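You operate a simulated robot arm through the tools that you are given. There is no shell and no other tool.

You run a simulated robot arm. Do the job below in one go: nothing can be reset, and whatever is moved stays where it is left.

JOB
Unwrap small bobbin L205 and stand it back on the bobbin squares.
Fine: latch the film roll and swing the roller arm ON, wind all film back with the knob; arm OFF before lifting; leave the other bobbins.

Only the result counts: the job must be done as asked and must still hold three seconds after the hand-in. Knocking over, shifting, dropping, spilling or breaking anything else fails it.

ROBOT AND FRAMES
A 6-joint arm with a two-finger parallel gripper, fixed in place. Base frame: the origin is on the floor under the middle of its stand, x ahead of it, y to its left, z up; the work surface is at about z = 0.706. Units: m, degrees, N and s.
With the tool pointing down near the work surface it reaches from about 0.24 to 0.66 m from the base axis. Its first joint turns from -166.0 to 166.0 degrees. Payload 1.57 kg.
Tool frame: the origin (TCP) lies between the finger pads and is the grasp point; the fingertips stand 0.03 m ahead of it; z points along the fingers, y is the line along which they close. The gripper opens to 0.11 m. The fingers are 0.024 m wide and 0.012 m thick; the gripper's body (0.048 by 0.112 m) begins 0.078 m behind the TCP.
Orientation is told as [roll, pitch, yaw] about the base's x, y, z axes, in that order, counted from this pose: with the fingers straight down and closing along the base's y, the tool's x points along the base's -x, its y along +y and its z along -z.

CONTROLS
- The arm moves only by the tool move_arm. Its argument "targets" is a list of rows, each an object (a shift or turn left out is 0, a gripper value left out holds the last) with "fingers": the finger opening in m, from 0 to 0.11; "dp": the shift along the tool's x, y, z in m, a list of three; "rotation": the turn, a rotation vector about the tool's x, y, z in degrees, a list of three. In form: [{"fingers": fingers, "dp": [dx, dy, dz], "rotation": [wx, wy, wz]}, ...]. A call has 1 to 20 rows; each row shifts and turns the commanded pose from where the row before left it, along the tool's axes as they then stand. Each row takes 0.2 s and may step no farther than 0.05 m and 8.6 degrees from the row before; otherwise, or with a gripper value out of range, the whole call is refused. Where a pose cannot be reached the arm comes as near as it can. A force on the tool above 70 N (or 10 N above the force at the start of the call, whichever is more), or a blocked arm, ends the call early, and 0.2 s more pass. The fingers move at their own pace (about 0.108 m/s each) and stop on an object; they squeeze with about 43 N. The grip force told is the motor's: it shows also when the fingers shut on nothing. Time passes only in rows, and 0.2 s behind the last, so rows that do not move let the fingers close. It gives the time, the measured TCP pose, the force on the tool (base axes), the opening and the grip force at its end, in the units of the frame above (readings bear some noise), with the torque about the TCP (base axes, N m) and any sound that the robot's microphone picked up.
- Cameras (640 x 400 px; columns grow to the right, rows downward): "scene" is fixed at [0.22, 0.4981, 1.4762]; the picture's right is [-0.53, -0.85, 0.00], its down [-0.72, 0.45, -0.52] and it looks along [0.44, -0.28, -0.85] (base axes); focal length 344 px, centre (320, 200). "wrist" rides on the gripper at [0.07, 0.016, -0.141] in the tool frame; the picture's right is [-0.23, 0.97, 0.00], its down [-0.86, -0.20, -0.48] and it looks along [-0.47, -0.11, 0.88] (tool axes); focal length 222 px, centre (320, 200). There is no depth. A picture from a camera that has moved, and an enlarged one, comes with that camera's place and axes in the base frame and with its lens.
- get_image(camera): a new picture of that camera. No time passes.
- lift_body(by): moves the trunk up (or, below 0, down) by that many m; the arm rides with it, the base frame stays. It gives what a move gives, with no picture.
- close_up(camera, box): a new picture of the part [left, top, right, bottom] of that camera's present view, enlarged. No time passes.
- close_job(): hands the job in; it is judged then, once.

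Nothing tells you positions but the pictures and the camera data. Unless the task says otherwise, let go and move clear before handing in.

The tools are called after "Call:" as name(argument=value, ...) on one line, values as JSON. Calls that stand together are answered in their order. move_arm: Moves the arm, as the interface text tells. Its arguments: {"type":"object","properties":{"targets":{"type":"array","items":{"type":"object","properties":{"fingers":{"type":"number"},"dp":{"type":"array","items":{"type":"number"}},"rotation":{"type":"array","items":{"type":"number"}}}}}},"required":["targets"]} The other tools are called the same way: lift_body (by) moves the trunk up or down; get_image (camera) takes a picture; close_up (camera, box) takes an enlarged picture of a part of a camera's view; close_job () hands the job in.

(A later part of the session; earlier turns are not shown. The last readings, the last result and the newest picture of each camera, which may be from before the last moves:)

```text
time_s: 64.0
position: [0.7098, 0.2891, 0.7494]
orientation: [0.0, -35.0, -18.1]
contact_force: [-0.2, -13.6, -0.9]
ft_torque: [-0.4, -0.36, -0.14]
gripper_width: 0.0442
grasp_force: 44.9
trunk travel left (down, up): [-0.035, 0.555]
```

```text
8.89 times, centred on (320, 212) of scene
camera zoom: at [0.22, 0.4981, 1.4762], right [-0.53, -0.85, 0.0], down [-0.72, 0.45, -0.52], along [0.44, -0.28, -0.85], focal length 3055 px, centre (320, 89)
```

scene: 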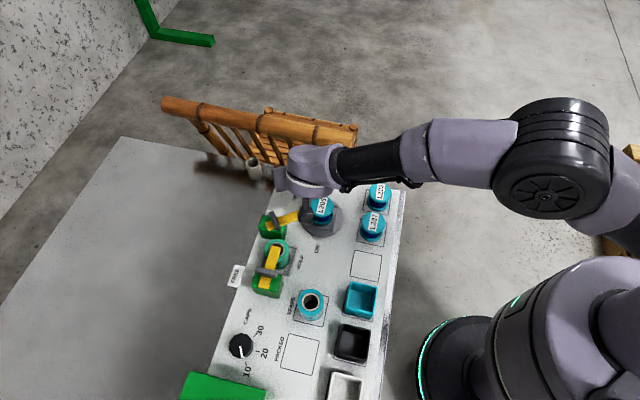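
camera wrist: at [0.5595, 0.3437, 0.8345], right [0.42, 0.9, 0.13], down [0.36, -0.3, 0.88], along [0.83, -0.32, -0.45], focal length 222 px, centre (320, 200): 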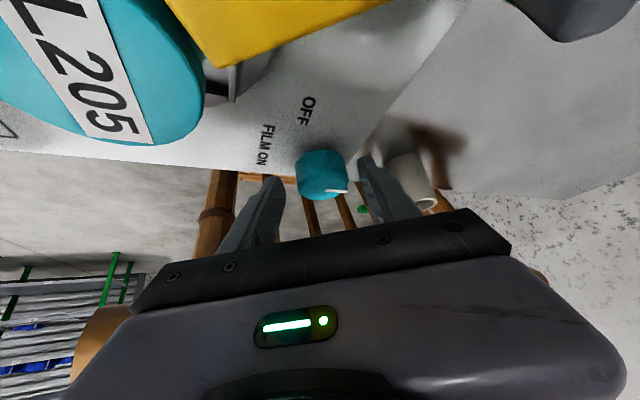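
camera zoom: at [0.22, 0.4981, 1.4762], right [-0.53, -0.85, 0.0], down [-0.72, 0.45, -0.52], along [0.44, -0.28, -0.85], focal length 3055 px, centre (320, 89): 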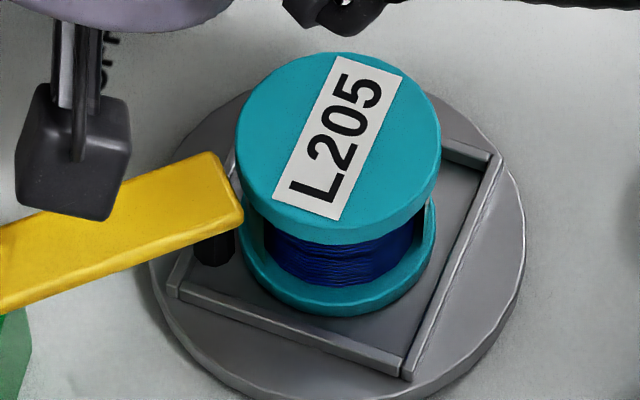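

The film edge doesn't simply follow the bobbin: after the counter-clockwise turn and back, there is less green than before. I'll turn counter-clockwise again in small steps with a picture after each to see how the film edge changes.

Call:
move_arm(targets=[{"dp": [0, -0.0012, 0], "rotation": [-4.02, 0, -5.73]}, {"dp": [0, -0.0012, 0], "rotation": [-4.02, 0, -5.73]}, {"dp": [0, 0, 0]}])

Call:
close_up(camera="scene", box=[295, 190, 345, 235])

Call:
move_arm(targets=[{"dp": [0, -0.0012, 0], "rotation": [-4.02, 0, -5.73]}, {"dp": [0, 0, 0]}])

Call:
close_up(camera="scene", box=[295, 190, 345, 235])

Call:
move_arm(targets=[{"dp": [0, -0.0012, 0], "rotation": [-4.02, 0, -5.73]}, {"dp": [0, 0, 0]}])

Call:
close_up(camera="scene", box=[295, 190, 345, 235])

```text
time_s: 64.8
position: [0.7086, 0.2867, 0.7508]
orientation: [-0.1, -34.9, -4.1]
contact_force: [3.5, -15.0, 0.1]
ft_torque: [-0.24, 0.37, -0.1]
gripper_width: 0.0441
grasp_force: 45.3
trunk travel left (down, up): [-0.035, 0.555]
```

```text
8.89 times, centred on (320, 212) of scene
camera zoom: at [0.22, 0.4981, 1.4762], right [-0.53, -0.85, 0.0], down [-0.72, 0.45, -0.52], along [0.44, -0.28, -0.85], focal length 3055 px, centre (320, 89)
```

zoom: 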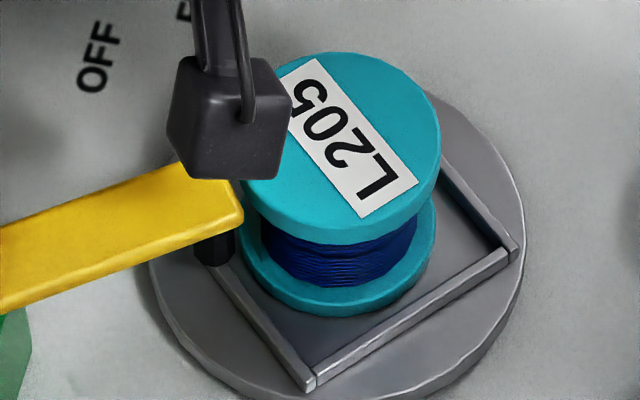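

```text
time_s: 65.4
position: [0.71, 0.2855, 0.75]
orientation: [0.2, -35.0, 2.9]
contact_force: [4.9, -13.1, 1.3]
ft_torque: [0.04, 0.63, -0.12]
gripper_width: 0.0439
grasp_force: 45.3
trunk travel left (down, up): [-0.035, 0.555]
```

```text
8.89 times, centred on (320, 212) of scene
camera zoom: at [0.22, 0.4981, 1.4762], right [-0.53, -0.85, 0.0], down [-0.72, 0.45, -0.52], along [0.44, -0.28, -0.85], focal length 3055 px, centre (320, 89)
```

zoom: 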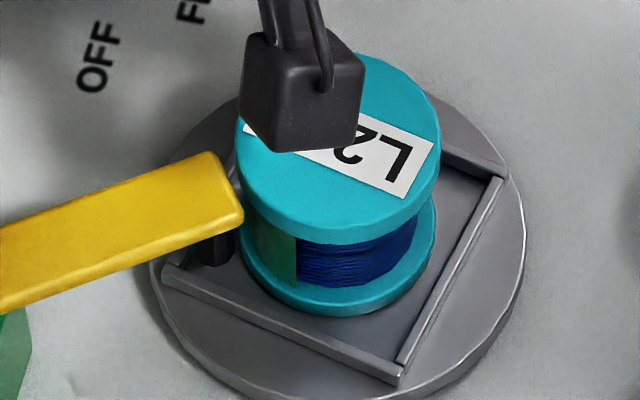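

```text
time_s: 66.0
position: [0.7093, 0.285, 0.7501]
orientation: [0.1, -35.0, 9.9]
contact_force: [6.4, -15.5, 2.1]
ft_torque: [-0.2, 0.08, -0.12]
gripper_width: 0.0441
grasp_force: 44.8
trunk travel left (down, up): [-0.035, 0.555]
```

```text
8.89 times, centred on (320, 212) of scene
camera zoom: at [0.22, 0.4981, 1.4762], right [-0.53, -0.85, 0.0], down [-0.72, 0.45, -0.52], along [0.44, -0.28, -0.85], focal length 3055 px, centre (320, 89)
```

zoom: 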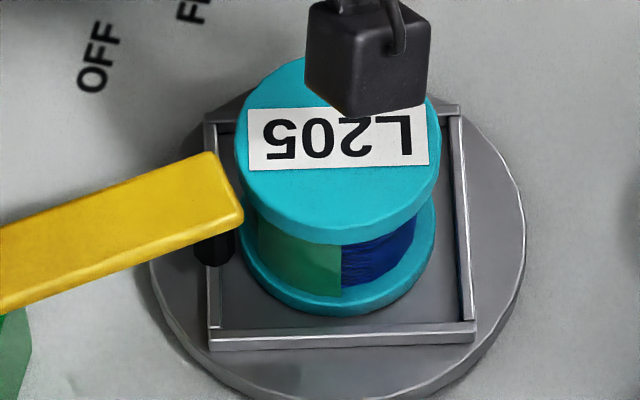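

The film edge now moves rigidly with the bobbin. I need to see the bobbin from other sides to know how far the film wraps, so I'll release the knob, back away along the tool axis and look.

Call:
move_arm(targets=[{"dp": [0, -0.0015, 0]}, {"fingers": 0.062}, {"dp": [0, 0, 0]}, {"dp": [0, 0, -0.03]}, {"dp": [0, 0, -0.03]}, {"dp": [0, 0, -0.03]}, {"dp": [0, 0, -0.04]}, {"dp": [0, 0, -0.04]}, {"dp": [0, 0, -0.04]}, {"dp": [0, 0, 0]}])

Call:
get_image(camera="wrist")

Call:
close_up(camera="scene", box=[295, 190, 345, 235])

```text
time_s: 68.2
position: [0.5909, 0.2653, 0.9227]
orientation: [0.0, -34.9, 9.9]
contact_force: [0.0, 0.5, -0.5]
ft_torque: [-0.04, 0.0, -0.02]
gripper_width: 0.0618
grasp_force: 0.1
trunk travel left (down, up): [-0.035, 0.555]
```

```text
taken
camera wrist: at [0.452, 0.2585, 0.9965], right [0.02, 0.99, 0.13], down [0.45, -0.12, 0.88], along [0.89, 0.05, -0.45], focal length 222 px, centre (320, 200)
```

wrist: 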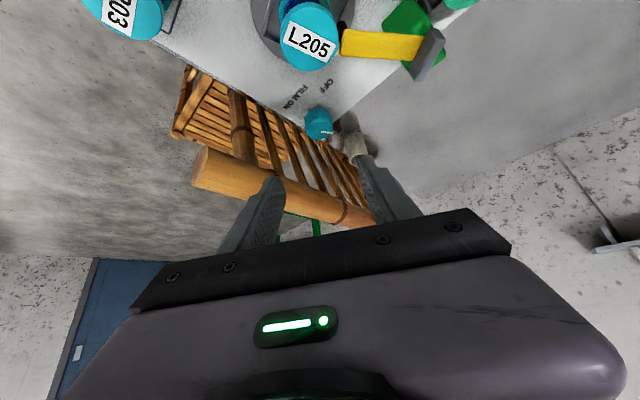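

```text
8.89 times, centred on (320, 212) of scene
camera zoom: at [0.22, 0.4981, 1.4762], right [-0.53, -0.85, 0.0], down [-0.72, 0.45, -0.52], along [0.44, -0.28, -0.85], focal length 3055 px, centre (320, 89)
```

zoom: 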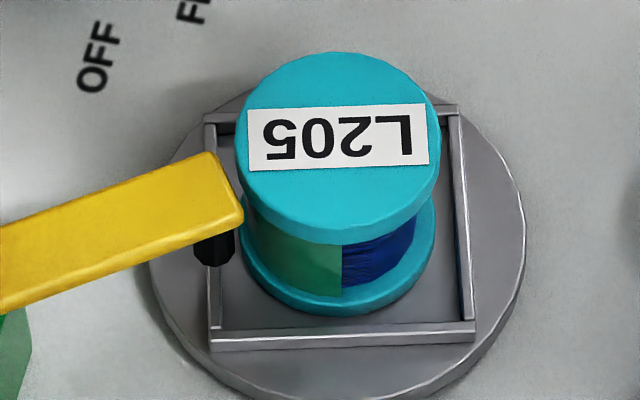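

The hand is clear. I'll move over to the right of the bobbin and turn the wrist camera to view the side the scene camera can't see.

Call:
move_arm(targets=[{"dp": [0.0238, -0.0356, -0.0167]}, {"dp": [0.0238, -0.0356, -0.0167]}, {"rotation": [0, 7, 0]}, {"rotation": [0, 7, 0]}, {"rotation": [0, 7, 0]}, {"rotation": [0, 7, 0]}, {"rotation": [0, 7, 0]}, {"rotation": [0, 0, -8.4]}, {"rotation": [0, 0, -8.4]}, {"rotation": [0, 0, -8.4]}, {"rotation": [0, 0, -8.4]}, {"rotation": [0, 0, -8.4]}, {"rotation": [0, 0, -8.4]}, {"rotation": [0, 0, -8.4]}, {"rotation": [0, 0, -8.4]}, {"rotation": [0, 0, -8.4]}, {"dp": [0, 0, 0]}])

Call:
get_image(camera="wrist")

```text
time_s: 71.8
position: [0.5453, 0.1844, 0.9232]
orientation: [0.1, 0.0, 85.6]
contact_force: [-0.3, 0.3, 0.1]
ft_torque: [0.03, 0.0, 0.0]
gripper_width: 0.062
grasp_force: 0.1
trunk travel left (down, up): [-0.035, 0.555]
```

```text
taken
camera wrist: at [0.5227, 0.1165, 1.0635], right [-0.95, 0.3, 0.0], down [0.26, 0.84, 0.48], along [0.14, 0.46, -0.88], focal length 222 px, centre (320, 200)
```

wrist: 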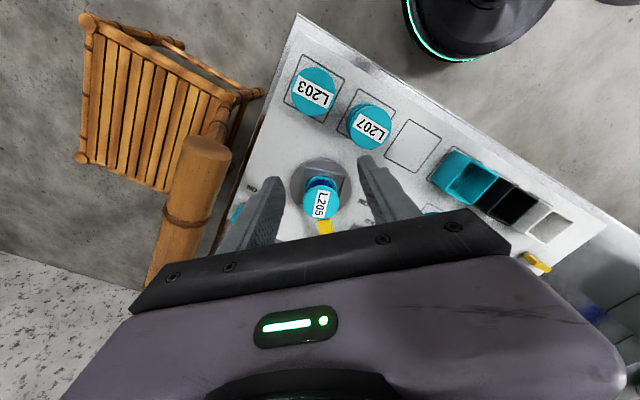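

Call:
close_up(camera="wrist", box=[280, 145, 360, 225])

Call:
close_up(camera="wrist", box=[270, 60, 450, 180])

```text
5.00 times, centred on (320, 185) of wrist
camera zoom: at [0.5227, 0.1165, 1.0635], right [-0.95, 0.3, 0.0], down [0.26, 0.84, 0.48], along [0.14, 0.46, -0.88], focal length 1111 px, centre (320, 275)
```

zoom: 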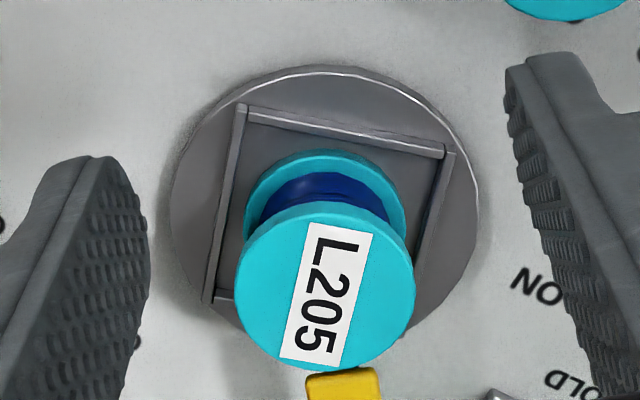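

```text
3.33 times, centred on (360, 120) of wrist
camera zoom: at [0.5227, 0.1165, 1.0635], right [-0.95, 0.3, 0.0], down [0.26, 0.84, 0.48], along [0.14, 0.46, -0.88], focal length 740 px, centre (187, 467)
```

zoom: 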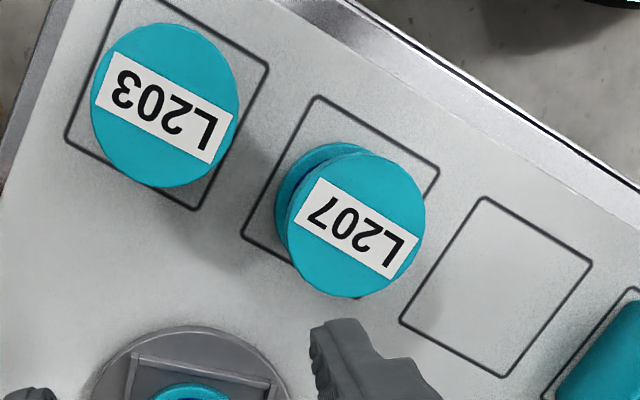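

From the right side the body looks blue, so the film covers only part of a turn. To settle the direction, I'll turn the bobbin a full turn clockwise (about 90° of knob in several strokes) and compare at the same bobbin orientation. First I'll return to the knob.

Call:
move_arm(targets=[{"rotation": [0, 0, 8.4]}, {"rotation": [0, 0, 8.4]}, {"rotation": [0, 0, 8.4]}, {"rotation": [0, 0, 8.4]}, {"rotation": [0, 0, 8.4]}, {"rotation": [0, 0, 8.4]}, {"rotation": [0, 0, 8.4]}, {"rotation": [0, 0, 8.4]}, {"rotation": [0, 0, 8.4]}, {"rotation": [0, -7, 0]}, {"rotation": [0, -7, 0]}, {"rotation": [0, -7, 0]}, {"rotation": [0, -7, 0]}, {"rotation": [0, -7, 0]}, {"dp": [-0.0238, 0.0356, 0.0167]}, {"dp": [-0.0238, 0.0356, 0.0167]}, {"dp": [0, 0, 0.04]}, {"dp": [0, 0, 0.04]}, {"dp": [0, 0, 0.03]}, {"dp": [0, 0, 0]}])

Call:
get_image(camera="wrist")

```text
time_s: 76.0
position: [0.6528, 0.2742, 0.83]
orientation: [0.0, -35.1, 9.9]
contact_force: [-0.4, 0.7, 0.6]
ft_torque: [-0.02, -0.02, -0.01]
gripper_width: 0.0618
grasp_force: 0.1
trunk travel left (down, up): [-0.035, 0.555]
```

```text
taken
camera wrist: at [0.5129, 0.2684, 0.905], right [0.02, 0.99, 0.13], down [0.45, -0.12, 0.88], along [0.89, 0.04, -0.45], focal length 222 px, centre (320, 200)
```

wrist: 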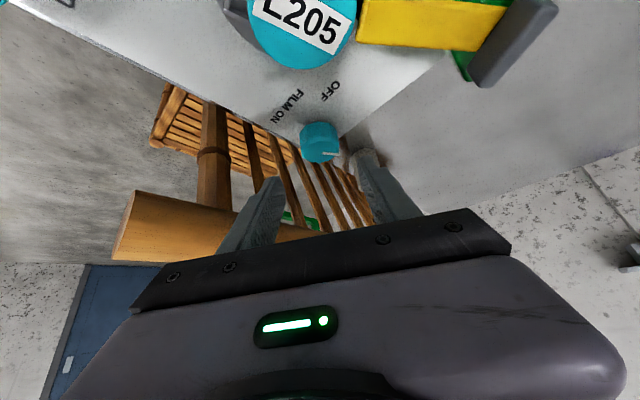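

The hand is lined up with the knob again. I'll move in, grip, and make the first clockwise stroke with close pictures.

Call:
move_arm(targets=[{"dp": [0, 0, 0.033]}, {"dp": [0, 0, 0.033]}, {"dp": [0, 0, 0.032]}, {"dp": [0, 0, 0]}, {"fingers": 0.0}, {"dp": [0, 0, 0]}, {"dp": [0, 0, 0]}])

Call:
move_arm(targets=[{"dp": [0, 0.00134, 0], "rotation": [4.02, 0, 5.73]}, {"dp": [0, 0.00134, 0], "rotation": [4.02, 0, 5.73]}, {"dp": [0, 0, 0]}])

Call:
close_up(camera="scene", box=[300, 200, 340, 230])

Call:
move_arm(targets=[{"dp": [0, 0.00134, 0], "rotation": [4.02, 0, 5.73]}, {"dp": [0, 0.00134, 0], "rotation": [4.02, 0, 5.73]}, {"dp": [0, 0, 0]}])

Call:
close_up(camera="scene", box=[300, 200, 340, 230])

```text
time_s: 77.6
position: [0.7084, 0.2858, 0.7513]
orientation: [-0.1, -35.0, 9.9]
contact_force: [2.3, -4.9, 0.5]
ft_torque: [-0.02, -0.37, -0.04]
gripper_width: 0.0439
grasp_force: 45.0
trunk travel left (down, up): [-0.035, 0.555]
```

```text
time_s: 78.4
position: [0.7091, 0.287, 0.7515]
orientation: [0.0, -35.0, -4.2]
contact_force: [6.5, -5.7, 2.3]
ft_torque: [-0.07, -0.23, -0.11]
gripper_width: 0.0436
grasp_force: 45.1
trunk travel left (down, up): [-0.035, 0.555]
```

```text
13.33 times, centred on (320, 215) of scene
camera zoom: at [0.22, 0.4981, 1.4762], right [-0.53, -0.85, 0.0], down [-0.72, 0.45, -0.52], along [0.44, -0.28, -0.85], focal length 4583 px, centre (320, 0)
```

zoom: 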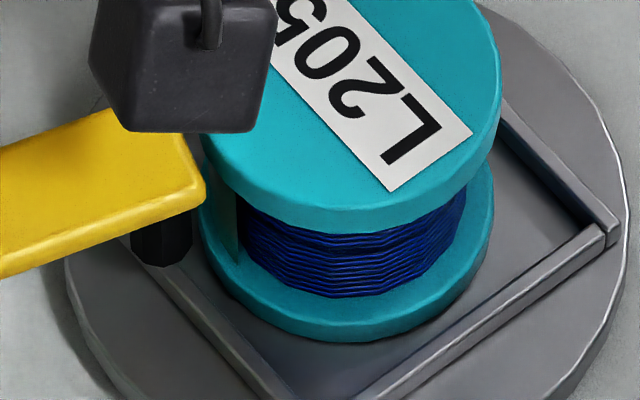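

```text
time_s: 79.2
position: [0.7081, 0.2894, 0.7515]
orientation: [0.0, -35.0, -18.0]
contact_force: [7.1, -9.0, 5.9]
ft_torque: [-0.33, -0.78, -0.07]
gripper_width: 0.0439
grasp_force: 44.6
trunk travel left (down, up): [-0.035, 0.555]
```

```text
13.33 times, centred on (320, 215) of scene
camera zoom: at [0.22, 0.4981, 1.4762], right [-0.53, -0.85, 0.0], down [-0.72, 0.45, -0.52], along [0.44, -0.28, -0.85], focal length 4583 px, centre (320, 0)
```

zoom: 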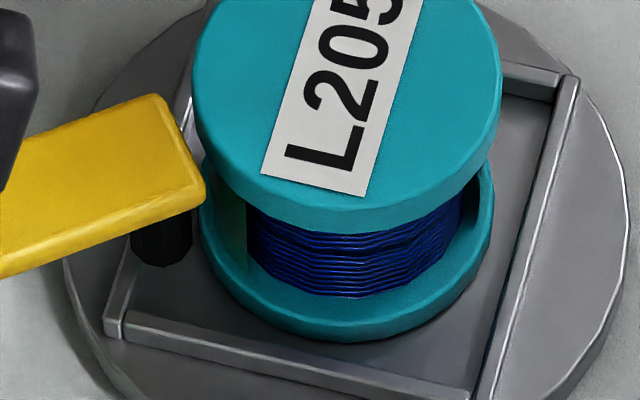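

At this zoom I can see the film is a thin green shell: over part of the range its edge stays fixed near the roller while the bobbin turns, so film is being added or removed there. I'll make more clockwise strokes to see whether film grows or disappears.

Call:
move_arm(targets=[{"fingers": 0.06}, {"dp": [0, 0, 0]}, {"dp": [0, -0.00134, 0], "rotation": [-4.02, 0, -5.73]}, {"dp": [0, -0.00134, 0], "rotation": [-4.02, 0, -5.73]}, {"dp": [0, -0.00134, 0], "rotation": [-4.02, 0, -5.73]}, {"dp": [0, -0.00134, 0], "rotation": [-4.02, 0, -5.73]}, {"dp": [0, 0, 0]}, {"fingers": 0.0}, {"dp": [0, 0, 0]}, {"dp": [0, 0, 0]}])

Call:
close_up(camera="scene", box=[300, 195, 340, 225])

Call:
move_arm(targets=[{"dp": [0, 0.00134, 0], "rotation": [4.02, 0, 5.73]}, {"dp": [0, 0.00134, 0], "rotation": [4.02, 0, 5.73]}, {"dp": [0, 0.00134, 0], "rotation": [4.02, 0, 5.73]}, {"dp": [0, 0.00134, 0], "rotation": [4.02, 0, 5.73]}, {"dp": [0, 0, 0]}])

Call:
close_up(camera="scene", box=[300, 195, 340, 225])

```text
time_s: 81.4
position: [0.7085, 0.2848, 0.7521]
orientation: [0.0, -35.0, 10.0]
contact_force: [-0.8, 1.2, -0.7]
ft_torque: [0.35, 0.01, -0.02]
gripper_width: 0.0442
grasp_force: 44.9
trunk travel left (down, up): [-0.035, 0.555]
```

```text
13.33 times, centred on (320, 210) of scene
camera zoom: at [0.22, 0.4981, 1.4762], right [-0.53, -0.85, 0.0], down [-0.72, 0.45, -0.52], along [0.44, -0.28, -0.85], focal length 4583 px, centre (320, 67)
```

zoom: 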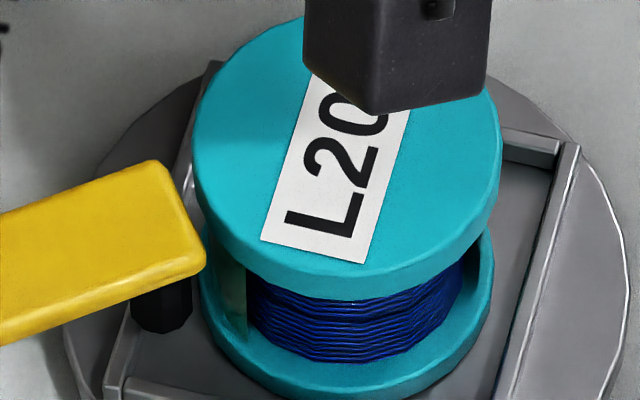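

```text
time_s: 82.6
position: [0.7083, 0.2895, 0.7511]
orientation: [-0.1, -35.0, -18.1]
contact_force: [3.9, 1.7, -3.8]
ft_torque: [-0.03, -1.09, 0.04]
gripper_width: 0.0439
grasp_force: 44.5
trunk travel left (down, up): [-0.035, 0.555]
```

```text
13.33 times, centred on (320, 210) of scene
camera zoom: at [0.22, 0.4981, 1.4762], right [-0.53, -0.85, 0.0], down [-0.72, 0.45, -0.52], along [0.44, -0.28, -0.85], focal length 4583 px, centre (320, 67)
```

zoom: 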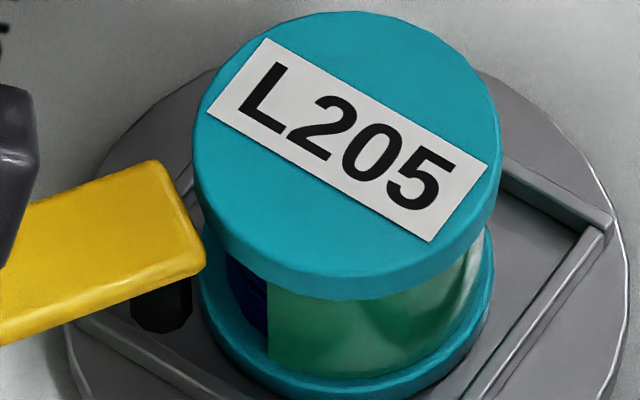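

After two clockwise strokes the front is mostly green, so clockwise puts film on and counter-clockwise takes it off. I'll zoom in further to see the exact film edges here.

Call:
close_up(camera="scene", box=[308, 208, 336, 226])

Call:
get_image(camera="wrist")

```text
16.00 times, centred on (322, 217) of scene
camera zoom: at [0.22, 0.4981, 1.4762], right [-0.53, -0.85, 0.0], down [-0.72, 0.45, -0.52], along [0.44, -0.28, -0.85], focal length 5499 px, centre (288, -72)
```

zoom: 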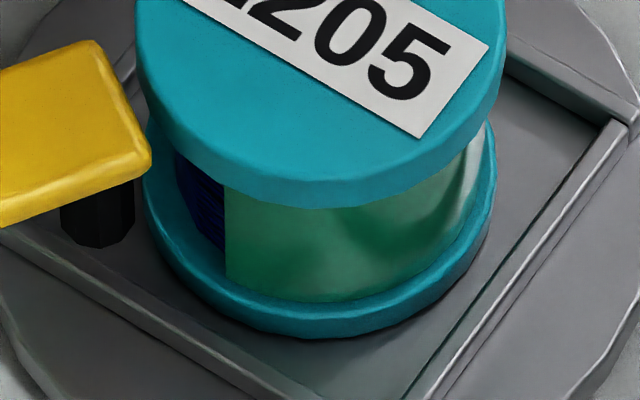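

```text
taken
camera wrist: at [0.5804, 0.3494, 0.8263], right [0.48, 0.87, 0.13], down [0.34, -0.32, 0.88], along [0.81, -0.38, -0.45], focal length 222 px, centre (320, 200)
```

wrist: 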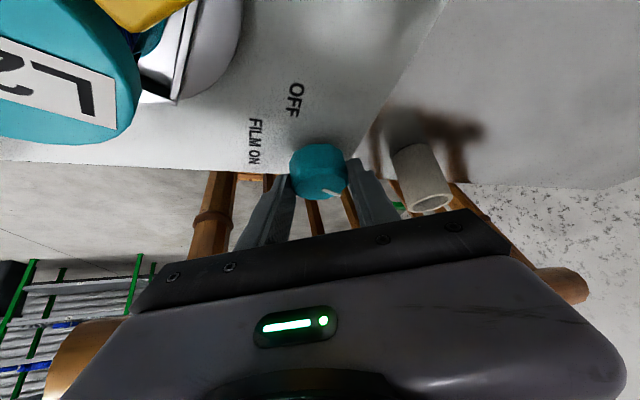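

The film edges behave differently in different parts of the turn, so I need finer data. I'll turn counter-clockwise from here in 7° knob steps, with a close picture each time.

Call:
move_arm(targets=[{"dp": [0, -0.00134, 0], "rotation": [-4.02, 0, -5.73]}, {"dp": [0, 0, 0]}])

Call:
close_up(camera="scene", box=[302, 196, 342, 226])

Call:
move_arm(targets=[{"dp": [0, -0.00134, 0], "rotation": [-4.02, 0, -5.73]}, {"dp": [0, 0, 0]}])

Call:
close_up(camera="scene", box=[302, 196, 342, 226])

Call:
move_arm(targets=[{"dp": [0, -0.00134, 0], "rotation": [-4.02, 0, -5.73]}, {"dp": [0, 0, 0]}])

Call:
close_up(camera="scene", box=[302, 196, 342, 226])

Call:
move_arm(targets=[{"dp": [0, -0.00134, 0], "rotation": [-4.02, 0, -5.73]}, {"dp": [0, 0, 0]}])

Call:
close_up(camera="scene", box=[302, 196, 342, 226])

```text
time_s: 83.2
position: [0.7074, 0.2896, 0.7509]
orientation: [-0.2, -35.0, -11.1]
contact_force: [1.3, 4.5, -3.4]
ft_torque: [0.32, 0.24, 0.07]
gripper_width: 0.0443
grasp_force: 45.0
trunk travel left (down, up): [-0.035, 0.555]
```

```text
13.33 times, centred on (322, 211) of scene
camera zoom: at [0.22, 0.4981, 1.4762], right [-0.53, -0.85, 0.0], down [-0.72, 0.45, -0.52], along [0.44, -0.28, -0.85], focal length 4583 px, centre (293, 53)
```

zoom: 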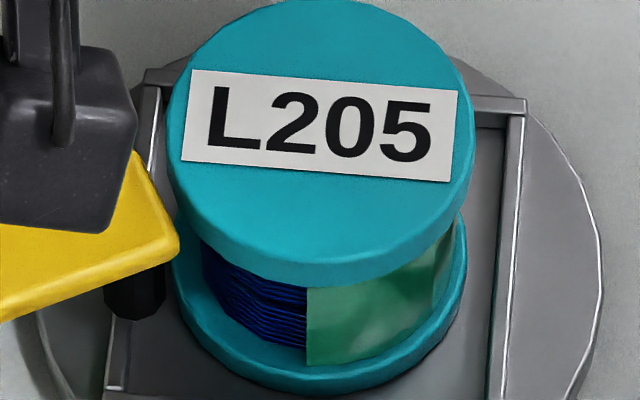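

```text
time_s: 83.8
position: [0.7065, 0.2868, 0.7501]
orientation: [0.0, -35.0, -4.0]
contact_force: [1.0, 6.1, -3.0]
ft_torque: [0.54, 0.32, 0.06]
gripper_width: 0.0442
grasp_force: 45.1
trunk travel left (down, up): [-0.035, 0.555]
```

```text
13.33 times, centred on (322, 211) of scene
camera zoom: at [0.22, 0.4981, 1.4762], right [-0.53, -0.85, 0.0], down [-0.72, 0.45, -0.52], along [0.44, -0.28, -0.85], focal length 4583 px, centre (293, 53)
```

zoom: 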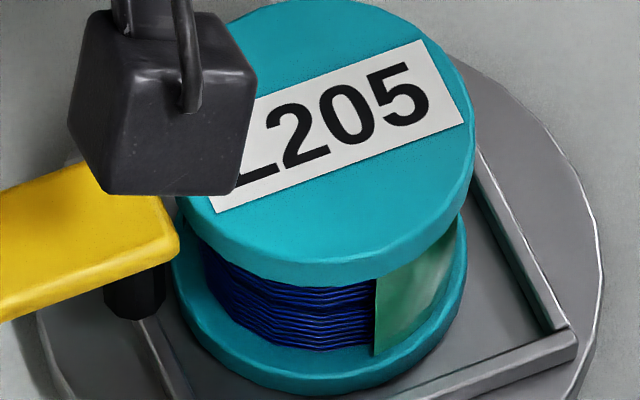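

```text
time_s: 84.4
position: [0.7071, 0.2846, 0.7506]
orientation: [0.0, -35.0, 3.0]
contact_force: [4.6, 7.7, 1.5]
ft_torque: [0.47, 0.48, 0.08]
gripper_width: 0.044
grasp_force: 45.5
trunk travel left (down, up): [-0.035, 0.555]
```

```text
13.33 times, centred on (322, 211) of scene
camera zoom: at [0.22, 0.4981, 1.4762], right [-0.53, -0.85, 0.0], down [-0.72, 0.45, -0.52], along [0.44, -0.28, -0.85], focal length 4583 px, centre (293, 53)
```

zoom: 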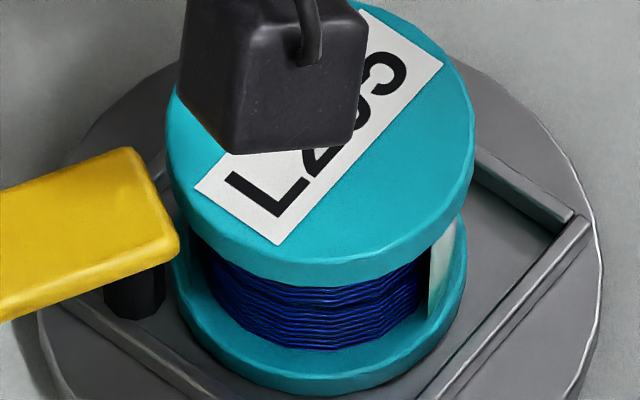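

```text
time_s: 85.0
position: [0.7082, 0.2838, 0.7512]
orientation: [0.1, -34.9, 10.0]
contact_force: [8.6, 8.4, 3.0]
ft_torque: [0.65, 0.66, 0.08]
gripper_width: 0.0441
grasp_force: 45.1
trunk travel left (down, up): [-0.035, 0.555]
```

```text
13.33 times, centred on (322, 211) of scene
camera zoom: at [0.22, 0.4981, 1.4762], right [-0.53, -0.85, 0.0], down [-0.72, 0.45, -0.52], along [0.44, -0.28, -0.85], focal length 4583 px, centre (293, 53)
```

zoom: 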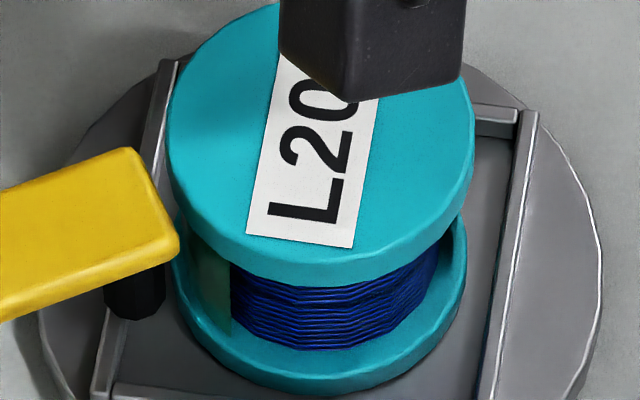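

Over this range the film turned rigidly with the bobbin. The change happens in the next stretch, so I'll regrip and step through it in smaller increments.

Call:
move_arm(targets=[{"fingers": 0.06}, {"dp": [0, 0, 0]}, {"dp": [0, 0.00134, 0], "rotation": [4.02, 0, 5.73]}, {"dp": [0, 0.00134, 0], "rotation": [4.02, 0, 5.73]}, {"dp": [0, 0.00134, 0], "rotation": [4.02, 0, 5.73]}, {"dp": [0, 0.00134, 0], "rotation": [4.02, 0, 5.73]}, {"dp": [0, 0, 0]}, {"fingers": 0.0}, {"dp": [0, 0, 0]}, {"dp": [0, 0, 0]}])

Call:
close_up(camera="scene", box=[302, 196, 342, 226])

Call:
move_arm(targets=[{"dp": [0, -0.00067, 0], "rotation": [-2.01, 0, -2.87]}, {"dp": [0, 0, 0]}])

Call:
close_up(camera="scene", box=[302, 196, 342, 226])

Call:
move_arm(targets=[{"dp": [0, -0.00067, 0], "rotation": [-2.01, 0, -2.87]}, {"dp": [0, 0, 0]}])

Call:
close_up(camera="scene", box=[302, 196, 342, 226])

Call:
move_arm(targets=[{"dp": [0, -0.00067, 0], "rotation": [-2.01, 0, -2.87]}, {"dp": [0, 0, 0]}])

Call:
close_up(camera="scene", box=[302, 196, 342, 226])

```text
time_s: 87.2
position: [0.7076, 0.2893, 0.7509]
orientation: [0.0, -34.9, -18.0]
contact_force: [3.6, 12.4, 1.4]
ft_torque: [0.67, -0.17, 0.16]
gripper_width: 0.0436
grasp_force: 45.4
trunk travel left (down, up): [-0.035, 0.555]
```

```text
13.33 times, centred on (322, 211) of scene
camera zoom: at [0.22, 0.4981, 1.4762], right [-0.53, -0.85, 0.0], down [-0.72, 0.45, -0.52], along [0.44, -0.28, -0.85], focal length 4583 px, centre (293, 53)
```

zoom: 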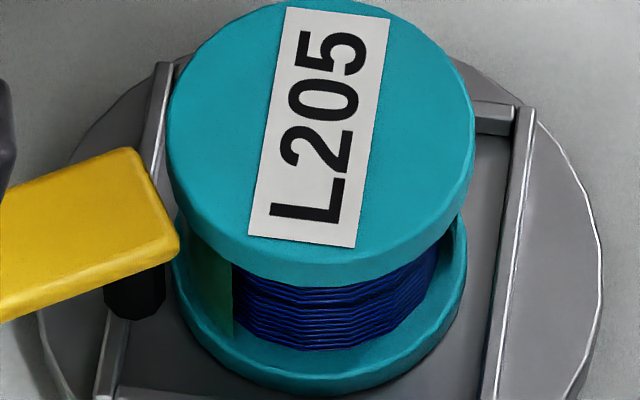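

```text
time_s: 87.8
position: [0.7067, 0.2896, 0.7522]
orientation: [-0.1, -35.1, -14.4]
contact_force: [7.5, 13.5, 0.6]
ft_torque: [0.35, -0.7, 0.22]
gripper_width: 0.0435
grasp_force: 45.0
trunk travel left (down, up): [-0.035, 0.555]
```

```text
13.33 times, centred on (322, 211) of scene
camera zoom: at [0.22, 0.4981, 1.4762], right [-0.53, -0.85, 0.0], down [-0.72, 0.45, -0.52], along [0.44, -0.28, -0.85], focal length 4583 px, centre (293, 53)
```

zoom: 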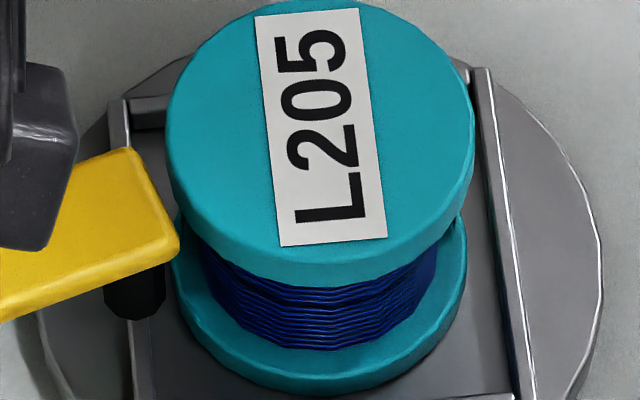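

```text
time_s: 88.4
position: [0.7062, 0.2882, 0.7525]
orientation: [-0.1, -35.0, -10.9]
contact_force: [9.8, 15.4, 3.1]
ft_torque: [-0.01, -0.24, 0.19]
gripper_width: 0.0437
grasp_force: 45.0
trunk travel left (down, up): [-0.035, 0.555]
```

```text
13.33 times, centred on (322, 211) of scene
camera zoom: at [0.22, 0.4981, 1.4762], right [-0.53, -0.85, 0.0], down [-0.72, 0.45, -0.52], along [0.44, -0.28, -0.85], focal length 4583 px, centre (293, 53)
```

zoom: 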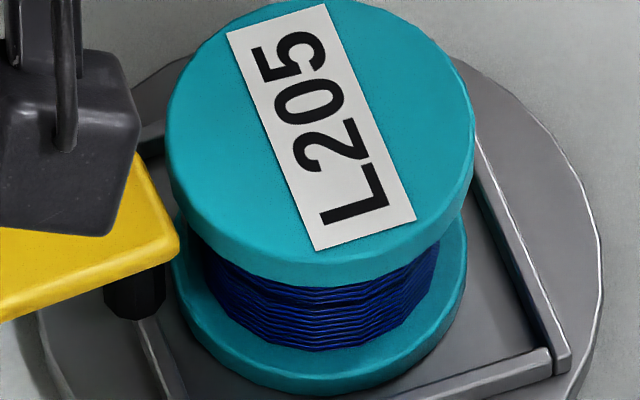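

```text
time_s: 89.0
position: [0.7051, 0.2876, 0.751]
orientation: [-0.1, -35.1, -7.6]
contact_force: [12.0, 14.6, 2.0]
ft_torque: [0.57, -1.12, 0.17]
gripper_width: 0.0438
grasp_force: 45.3
trunk travel left (down, up): [-0.035, 0.555]
```

```text
13.33 times, centred on (322, 211) of scene
camera zoom: at [0.22, 0.4981, 1.4762], right [-0.53, -0.85, 0.0], down [-0.72, 0.45, -0.52], along [0.44, -0.28, -0.85], focal length 4583 px, centre (293, 53)
```

zoom: 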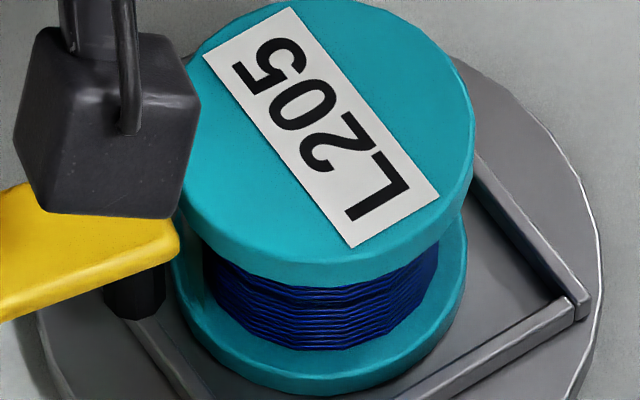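

One 60° panel of the film vanished after a small counter-clockwise turn, so the film is drawn in panels and counter-clockwise winds it off, each panel taking more than 100° of bobbin turn. I'll keep stroking counter-clockwise and watch the remaining panels.

Call:
move_arm(targets=[{"dp": [0, -0.00134, 0], "rotation": [-4.02, 0, -5.73]}, {"dp": [0, -0.00134, 0], "rotation": [-4.02, 0, -5.73]}, {"dp": [0, -0.00067, 0], "rotation": [-2.01, 0, -2.87]}, {"fingers": 0.06}, {"dp": [0, 0, 0]}, {"dp": [-0.0027, 0.0014, 0.0019]}, {"dp": [0, 0.00134, 0], "rotation": [4.02, 0, 5.73]}, {"dp": [0, 0.00134, 0], "rotation": [4.02, 0, 5.73]}, {"dp": [0, 0.00134, 0], "rotation": [4.02, 0, 5.73]}, {"dp": [0, 0.00134, 0], "rotation": [4.02, 0, 5.73]}, {"dp": [0, 0, 0]}, {"fingers": 0.0}, {"dp": [0, 0, 0]}, {"dp": [0, 0, 0]}])

Call:
close_up(camera="scene", box=[302, 196, 342, 226])

Call:
move_arm(targets=[{"dp": [0, -0.00134, 0], "rotation": [-4.02, 0, -5.73]}, {"dp": [0, -0.00134, 0], "rotation": [-4.02, 0, -5.73]}, {"dp": [0, 0, 0]}])

Call:
close_up(camera="scene", box=[302, 196, 342, 226])

Call:
move_arm(targets=[{"dp": [0, -0.00134, 0], "rotation": [-4.02, 0, -5.73]}, {"dp": [0, -0.00134, 0], "rotation": [-4.02, 0, -5.73]}, {"dp": [0, 0, 0]}])

Call:
close_up(camera="scene", box=[302, 196, 342, 226])

```text
time_s: 92.0
position: [0.708, 0.2898, 0.7527]
orientation: [0.0, -35.0, -18.1]
contact_force: [-7.3, -19.7, 2.0]
ft_torque: [-0.91, 0.04, -0.22]
gripper_width: 0.0443
grasp_force: 45.6
trunk travel left (down, up): [-0.035, 0.555]
```

```text
13.33 times, centred on (322, 211) of scene
camera zoom: at [0.22, 0.4981, 1.4762], right [-0.53, -0.85, 0.0], down [-0.72, 0.45, -0.52], along [0.44, -0.28, -0.85], focal length 4583 px, centre (293, 53)
```

zoom: 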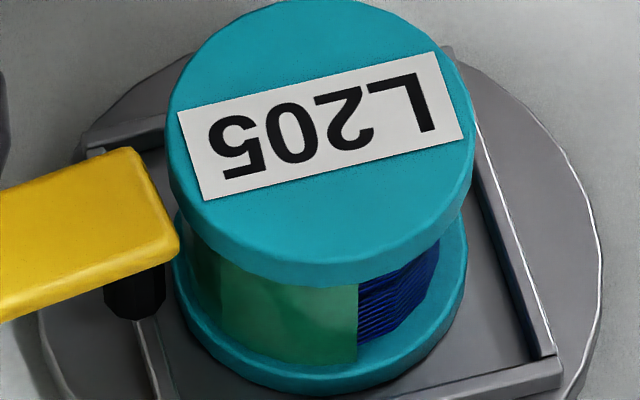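

```text
time_s: 92.8
position: [0.7082, 0.2883, 0.7518]
orientation: [0.0, -34.9, -4.1]
contact_force: [-6.9, -24.4, 0.7]
ft_torque: [-0.96, 1.14, -0.25]
gripper_width: 0.0439
grasp_force: 44.8
trunk travel left (down, up): [-0.035, 0.555]
```

```text
13.33 times, centred on (322, 211) of scene
camera zoom: at [0.22, 0.4981, 1.4762], right [-0.53, -0.85, 0.0], down [-0.72, 0.45, -0.52], along [0.44, -0.28, -0.85], focal length 4583 px, centre (293, 53)
```

zoom: 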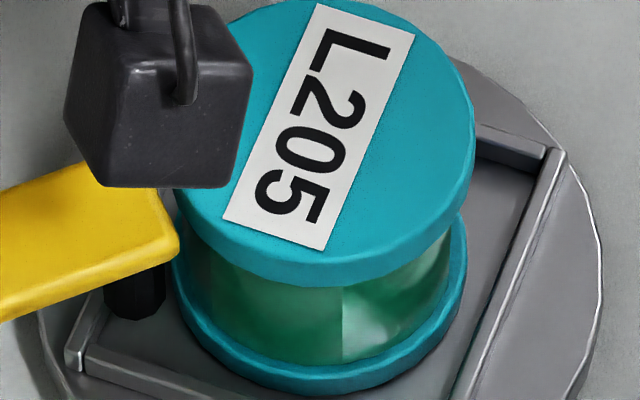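

```text
time_s: 93.6
position: [0.707, 0.2849, 0.7523]
orientation: [0.1, -35.0, 10.0]
contact_force: [-1.1, -25.4, 2.1]
ft_torque: [-0.92, 0.56, -0.23]
gripper_width: 0.0441
grasp_force: 45.0
trunk travel left (down, up): [-0.035, 0.555]
```

```text
13.33 times, centred on (322, 211) of scene
camera zoom: at [0.22, 0.4981, 1.4762], right [-0.53, -0.85, 0.0], down [-0.72, 0.45, -0.52], along [0.44, -0.28, -0.85], focal length 4583 px, centre (293, 53)
```

zoom: 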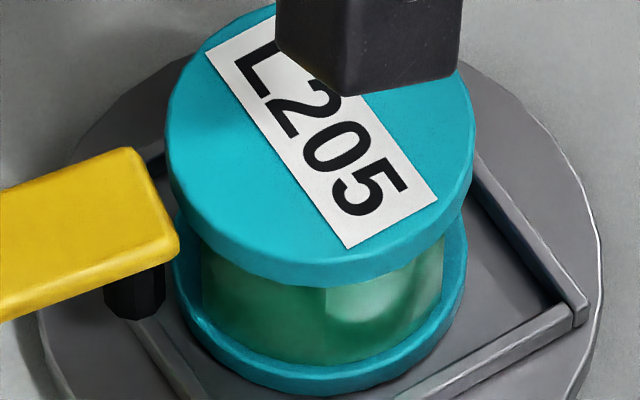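

Three panels now face the camera. I'll correct the small side load and continue the counter-clockwise strokes.

Call:
move_arm(targets=[{"fingers": 0.06}, {"dp": [-0.0005, -0.003, 0.0004]}, {"dp": [0, 0.00134, 0], "rotation": [4.02, 0, 5.73]}, {"dp": [0, 0.00134, 0], "rotation": [4.02, 0, 5.73]}, {"dp": [0, 0.00134, 0], "rotation": [4.02, 0, 5.73]}, {"dp": [0, 0.00134, 0], "rotation": [4.02, 0, 5.73]}, {"dp": [0, 0, 0]}, {"fingers": 0.0}, {"dp": [0, 0, 0]}, {"dp": [0, 0, 0]}, {"dp": [0, -0.00134, 0], "rotation": [-4.02, 0, -5.73]}, {"dp": [0, -0.00134, 0], "rotation": [-4.02, 0, -5.73]}, {"dp": [0, 0, 0]}])

Call:
close_up(camera="scene", box=[302, 196, 342, 226])

Call:
move_arm(targets=[{"dp": [0, -0.00134, 0], "rotation": [-4.02, 0, -5.73]}, {"dp": [0, -0.00134, 0], "rotation": [-4.02, 0, -5.73]}, {"dp": [0, 0, 0]}])

Call:
close_up(camera="scene", box=[302, 196, 342, 226])

```text
time_s: 96.4
position: [0.7096, 0.2865, 0.7513]
orientation: [-0.1, -35.0, -3.9]
contact_force: [4.6, 13.0, 3.1]
ft_torque: [0.32, 0.31, 0.1]
gripper_width: 0.0444
grasp_force: 44.9
trunk travel left (down, up): [-0.035, 0.555]
```

```text
13.33 times, centred on (322, 211) of scene
camera zoom: at [0.22, 0.4981, 1.4762], right [-0.53, -0.85, 0.0], down [-0.72, 0.45, -0.52], along [0.44, -0.28, -0.85], focal length 4583 px, centre (293, 53)
```

zoom: 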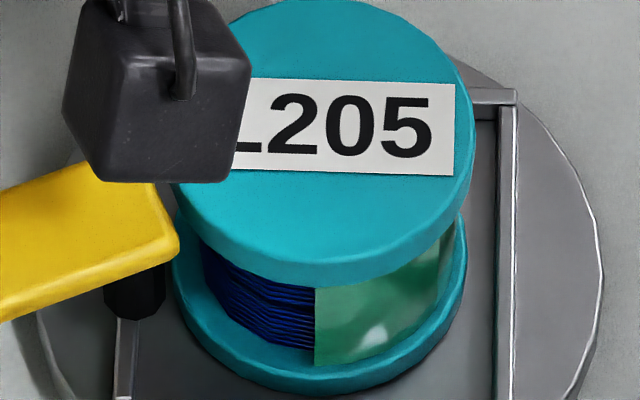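

```text
time_s: 97.2
position: [0.7086, 0.2844, 0.7518]
orientation: [-0.1, -35.1, 10.1]
contact_force: [8.3, 23.3, 7.0]
ft_torque: [1.02, 0.03, 0.19]
gripper_width: 0.0441
grasp_force: 45.0
trunk travel left (down, up): [-0.035, 0.555]
```

```text
13.33 times, centred on (322, 211) of scene
camera zoom: at [0.22, 0.4981, 1.4762], right [-0.53, -0.85, 0.0], down [-0.72, 0.45, -0.52], along [0.44, -0.28, -0.85], focal length 4583 px, centre (293, 53)
```

zoom: 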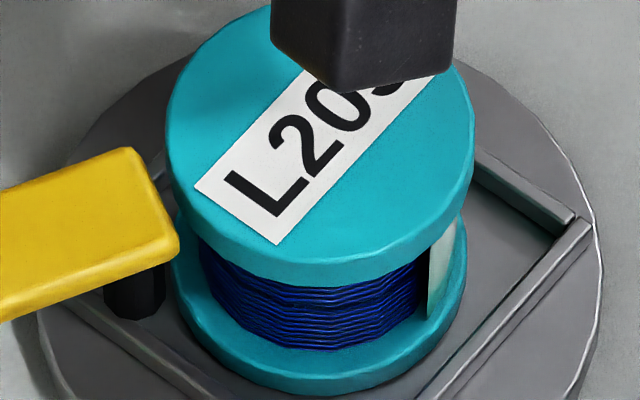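

The near end of the film is still at the same place on the bobbin, so panels go from the other end. I'll continue with a longer combined stroke.

Call:
move_arm(targets=[{"fingers": 0.06}, {"dp": [-0.0005, 0.0017, 0.0004]}, {"dp": [0, 0.00134, 0], "rotation": [4.02, 0, 5.73]}, {"dp": [0, 0.00134, 0], "rotation": [4.02, 0, 5.73]}, {"dp": [0, 0.00134, 0], "rotation": [4.02, 0, 5.73]}, {"dp": [0, 0.00134, 0], "rotation": [4.02, 0, 5.73]}, {"dp": [0, 0, 0]}, {"fingers": 0.0}, {"dp": [0, 0, 0]}, {"dp": [0, 0, 0]}, {"dp": [0, -0.00134, 0], "rotation": [-4.02, 0, -5.73]}, {"dp": [0, -0.00134, 0], "rotation": [-4.02, 0, -5.73]}, {"dp": [0, 0, 0]}])

Call:
close_up(camera="scene", box=[302, 196, 342, 226])

Call:
move_arm(targets=[{"dp": [0, -0.00134, 0], "rotation": [-4.02, 0, -5.73]}, {"dp": [0, -0.00134, 0], "rotation": [-4.02, 0, -5.73]}, {"dp": [0, 0, 0]}])

Call:
close_up(camera="scene", box=[302, 196, 342, 226])

```text
time_s: 100.0
position: [0.7081, 0.2868, 0.752]
orientation: [0.0, -35.0, -4.0]
contact_force: [1.4, -3.0, 3.1]
ft_torque: [-0.23, 0.46, -0.01]
gripper_width: 0.0444
grasp_force: 44.7
trunk travel left (down, up): [-0.035, 0.555]
```

```text
13.33 times, centred on (322, 211) of scene
camera zoom: at [0.22, 0.4981, 1.4762], right [-0.53, -0.85, 0.0], down [-0.72, 0.45, -0.52], along [0.44, -0.28, -0.85], focal length 4583 px, centre (293, 53)
```

zoom: 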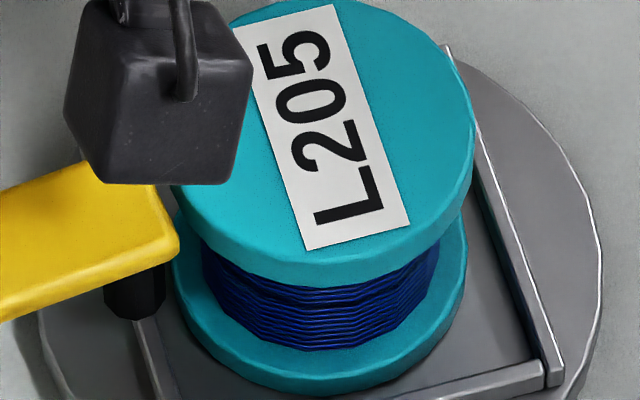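

```text
time_s: 100.8
position: [0.7096, 0.2844, 0.7518]
orientation: [0.2, -35.1, 9.9]
contact_force: [7.9, -4.2, 6.5]
ft_torque: [-0.11, -0.1, 0.01]
gripper_width: 0.0441
grasp_force: 44.8
trunk travel left (down, up): [-0.035, 0.555]
```

```text
13.33 times, centred on (322, 211) of scene
camera zoom: at [0.22, 0.4981, 1.4762], right [-0.53, -0.85, 0.0], down [-0.72, 0.45, -0.52], along [0.44, -0.28, -0.85], focal length 4583 px, centre (293, 53)
```

zoom: 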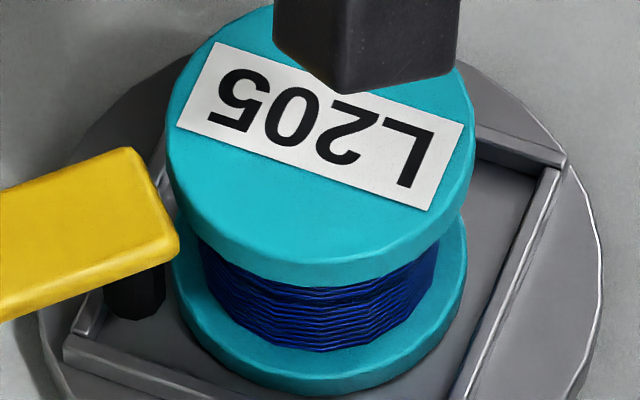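

A second panel is gone. I'll keep winding counter-clockwise.

Call:
move_arm(targets=[{"fingers": 0.06}, {"dp": [-0.0005, 0.0, 0.0004]}, {"dp": [0, 0.00134, 0], "rotation": [4.02, 0, 5.73]}, {"dp": [0, 0.00134, 0], "rotation": [4.02, 0, 5.73]}, {"dp": [0, 0.00134, 0], "rotation": [4.02, 0, 5.73]}, {"dp": [0, 0.00134, 0], "rotation": [4.02, 0, 5.73]}, {"dp": [0, 0, 0]}, {"fingers": 0.0}, {"dp": [0, 0, 0]}, {"dp": [0, 0, 0]}, {"dp": [0, -0.00134, 0], "rotation": [-4.02, 0, -5.73]}, {"dp": [0, -0.00134, 0], "rotation": [-4.02, 0, -5.73]}, {"dp": [0, 0, 0]}])

Call:
close_up(camera="scene", box=[302, 196, 342, 226])

Call:
move_arm(targets=[{"dp": [0, -0.00134, 0], "rotation": [-4.02, 0, -5.73]}, {"dp": [0, -0.00134, 0], "rotation": [-4.02, 0, -5.73]}, {"dp": [0, 0, 0]}])

Call:
close_up(camera="scene", box=[302, 196, 342, 226])

```text
time_s: 103.6
position: [0.7072, 0.287, 0.7522]
orientation: [-0.1, -35.0, -4.2]
contact_force: [-5.9, -11.8, 0.3]
ft_torque: [-0.03, 0.68, -0.09]
gripper_width: 0.0446
grasp_force: 44.7
trunk travel left (down, up): [-0.035, 0.555]
```

```text
13.33 times, centred on (322, 211) of scene
camera zoom: at [0.22, 0.4981, 1.4762], right [-0.53, -0.85, 0.0], down [-0.72, 0.45, -0.52], along [0.44, -0.28, -0.85], focal length 4583 px, centre (293, 53)
```

zoom: 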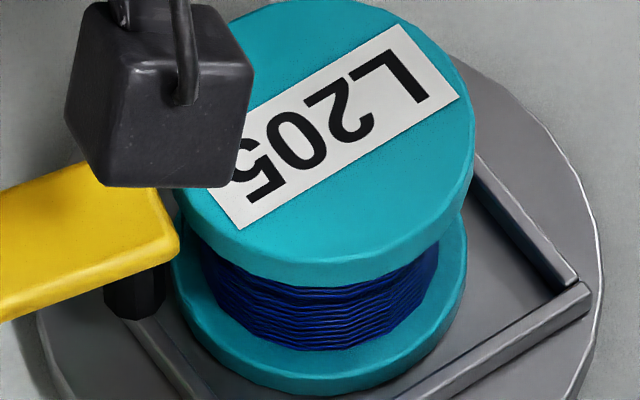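

```text
time_s: 104.4
position: [0.7076, 0.2849, 0.7512]
orientation: [0.1, -34.9, 10.0]
contact_force: [-8.9, -10.4, 2.4]
ft_torque: [-0.46, 0.43, -0.06]
gripper_width: 0.0445
grasp_force: 44.9
trunk travel left (down, up): [-0.035, 0.555]
```

```text
13.33 times, centred on (322, 211) of scene
camera zoom: at [0.22, 0.4981, 1.4762], right [-0.53, -0.85, 0.0], down [-0.72, 0.45, -0.52], along [0.44, -0.28, -0.85], focal length 4583 px, centre (293, 53)
```

zoom: 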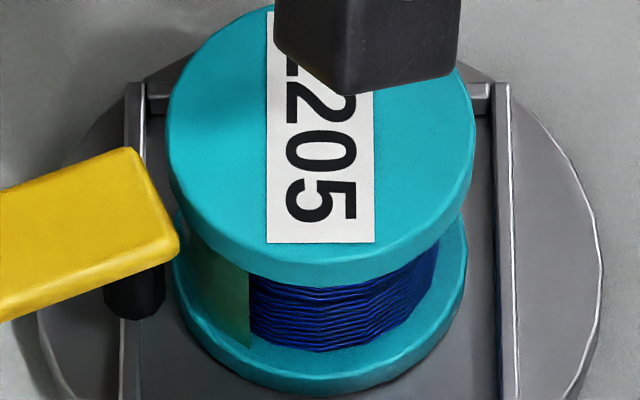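

Only one panel of film appears to be left. I'll continue winding until it is gone.

Call:
move_arm(targets=[{"fingers": 0.06}, {"dp": [-0.0005, -0.0005, 0.0004]}, {"dp": [0, 0.00134, 0], "rotation": [4.02, 0, 5.73]}, {"dp": [0, 0.00134, 0], "rotation": [4.02, 0, 5.73]}, {"dp": [0, 0.00134, 0], "rotation": [4.02, 0, 5.73]}, {"dp": [0, 0.00134, 0], "rotation": [4.02, 0, 5.73]}, {"dp": [0, 0, 0]}, {"fingers": 0.0}, {"dp": [0, 0, 0]}, {"dp": [0, 0, 0]}, {"dp": [0, -0.00134, 0], "rotation": [-4.02, 0, -5.73]}, {"dp": [0, -0.00134, 0], "rotation": [-4.02, 0, -5.73]}, {"dp": [0, 0, 0]}])

Call:
close_up(camera="scene", box=[302, 196, 342, 226])

Call:
move_arm(targets=[{"dp": [0, -0.00134, 0], "rotation": [-4.02, 0, -5.73]}, {"dp": [0, -0.00134, 0], "rotation": [-4.02, 0, -5.73]}, {"dp": [0, 0, 0]}])

Call:
close_up(camera="scene", box=[302, 196, 342, 226])

```text
time_s: 107.2
position: [0.7082, 0.2875, 0.7509]
orientation: [0.0, -35.0, -4.0]
contact_force: [-2.5, -6.6, -1.0]
ft_torque: [0.29, 0.19, -0.05]
gripper_width: 0.0443
grasp_force: 45.1
trunk travel left (down, up): [-0.035, 0.555]
```

```text
13.33 times, centred on (322, 211) of scene
camera zoom: at [0.22, 0.4981, 1.4762], right [-0.53, -0.85, 0.0], down [-0.72, 0.45, -0.52], along [0.44, -0.28, -0.85], focal length 4583 px, centre (293, 53)
```

zoom: 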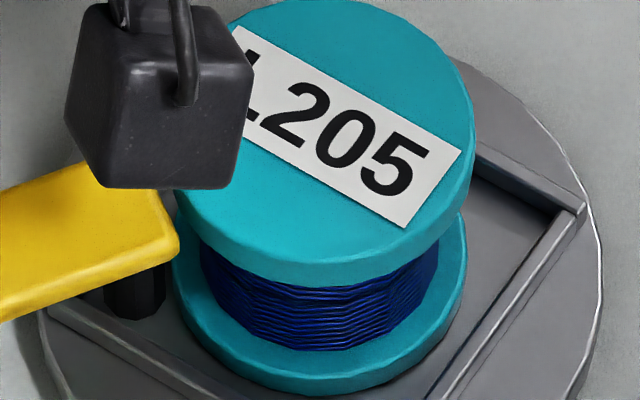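

```text
time_s: 108.0
position: [0.708, 0.285, 0.7512]
orientation: [-0.1, -35.0, 10.0]
contact_force: [-4.4, -0.9, -1.1]
ft_torque: [0.1, 0.12, 0.01]
gripper_width: 0.0444
grasp_force: 45.3
trunk travel left (down, up): [-0.035, 0.555]
```

```text
13.33 times, centred on (322, 211) of scene
camera zoom: at [0.22, 0.4981, 1.4762], right [-0.53, -0.85, 0.0], down [-0.72, 0.45, -0.52], along [0.44, -0.28, -0.85], focal length 4583 px, centre (293, 53)
```

zoom: 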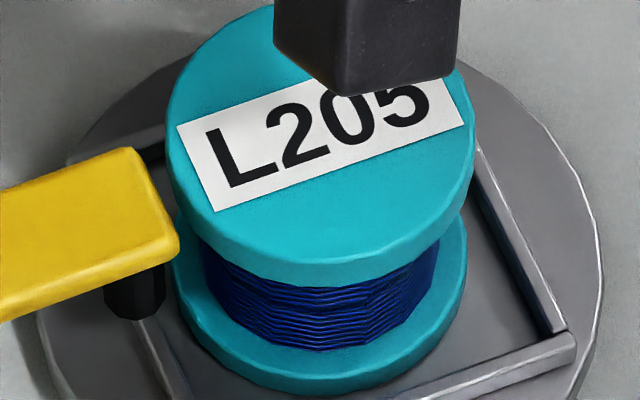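

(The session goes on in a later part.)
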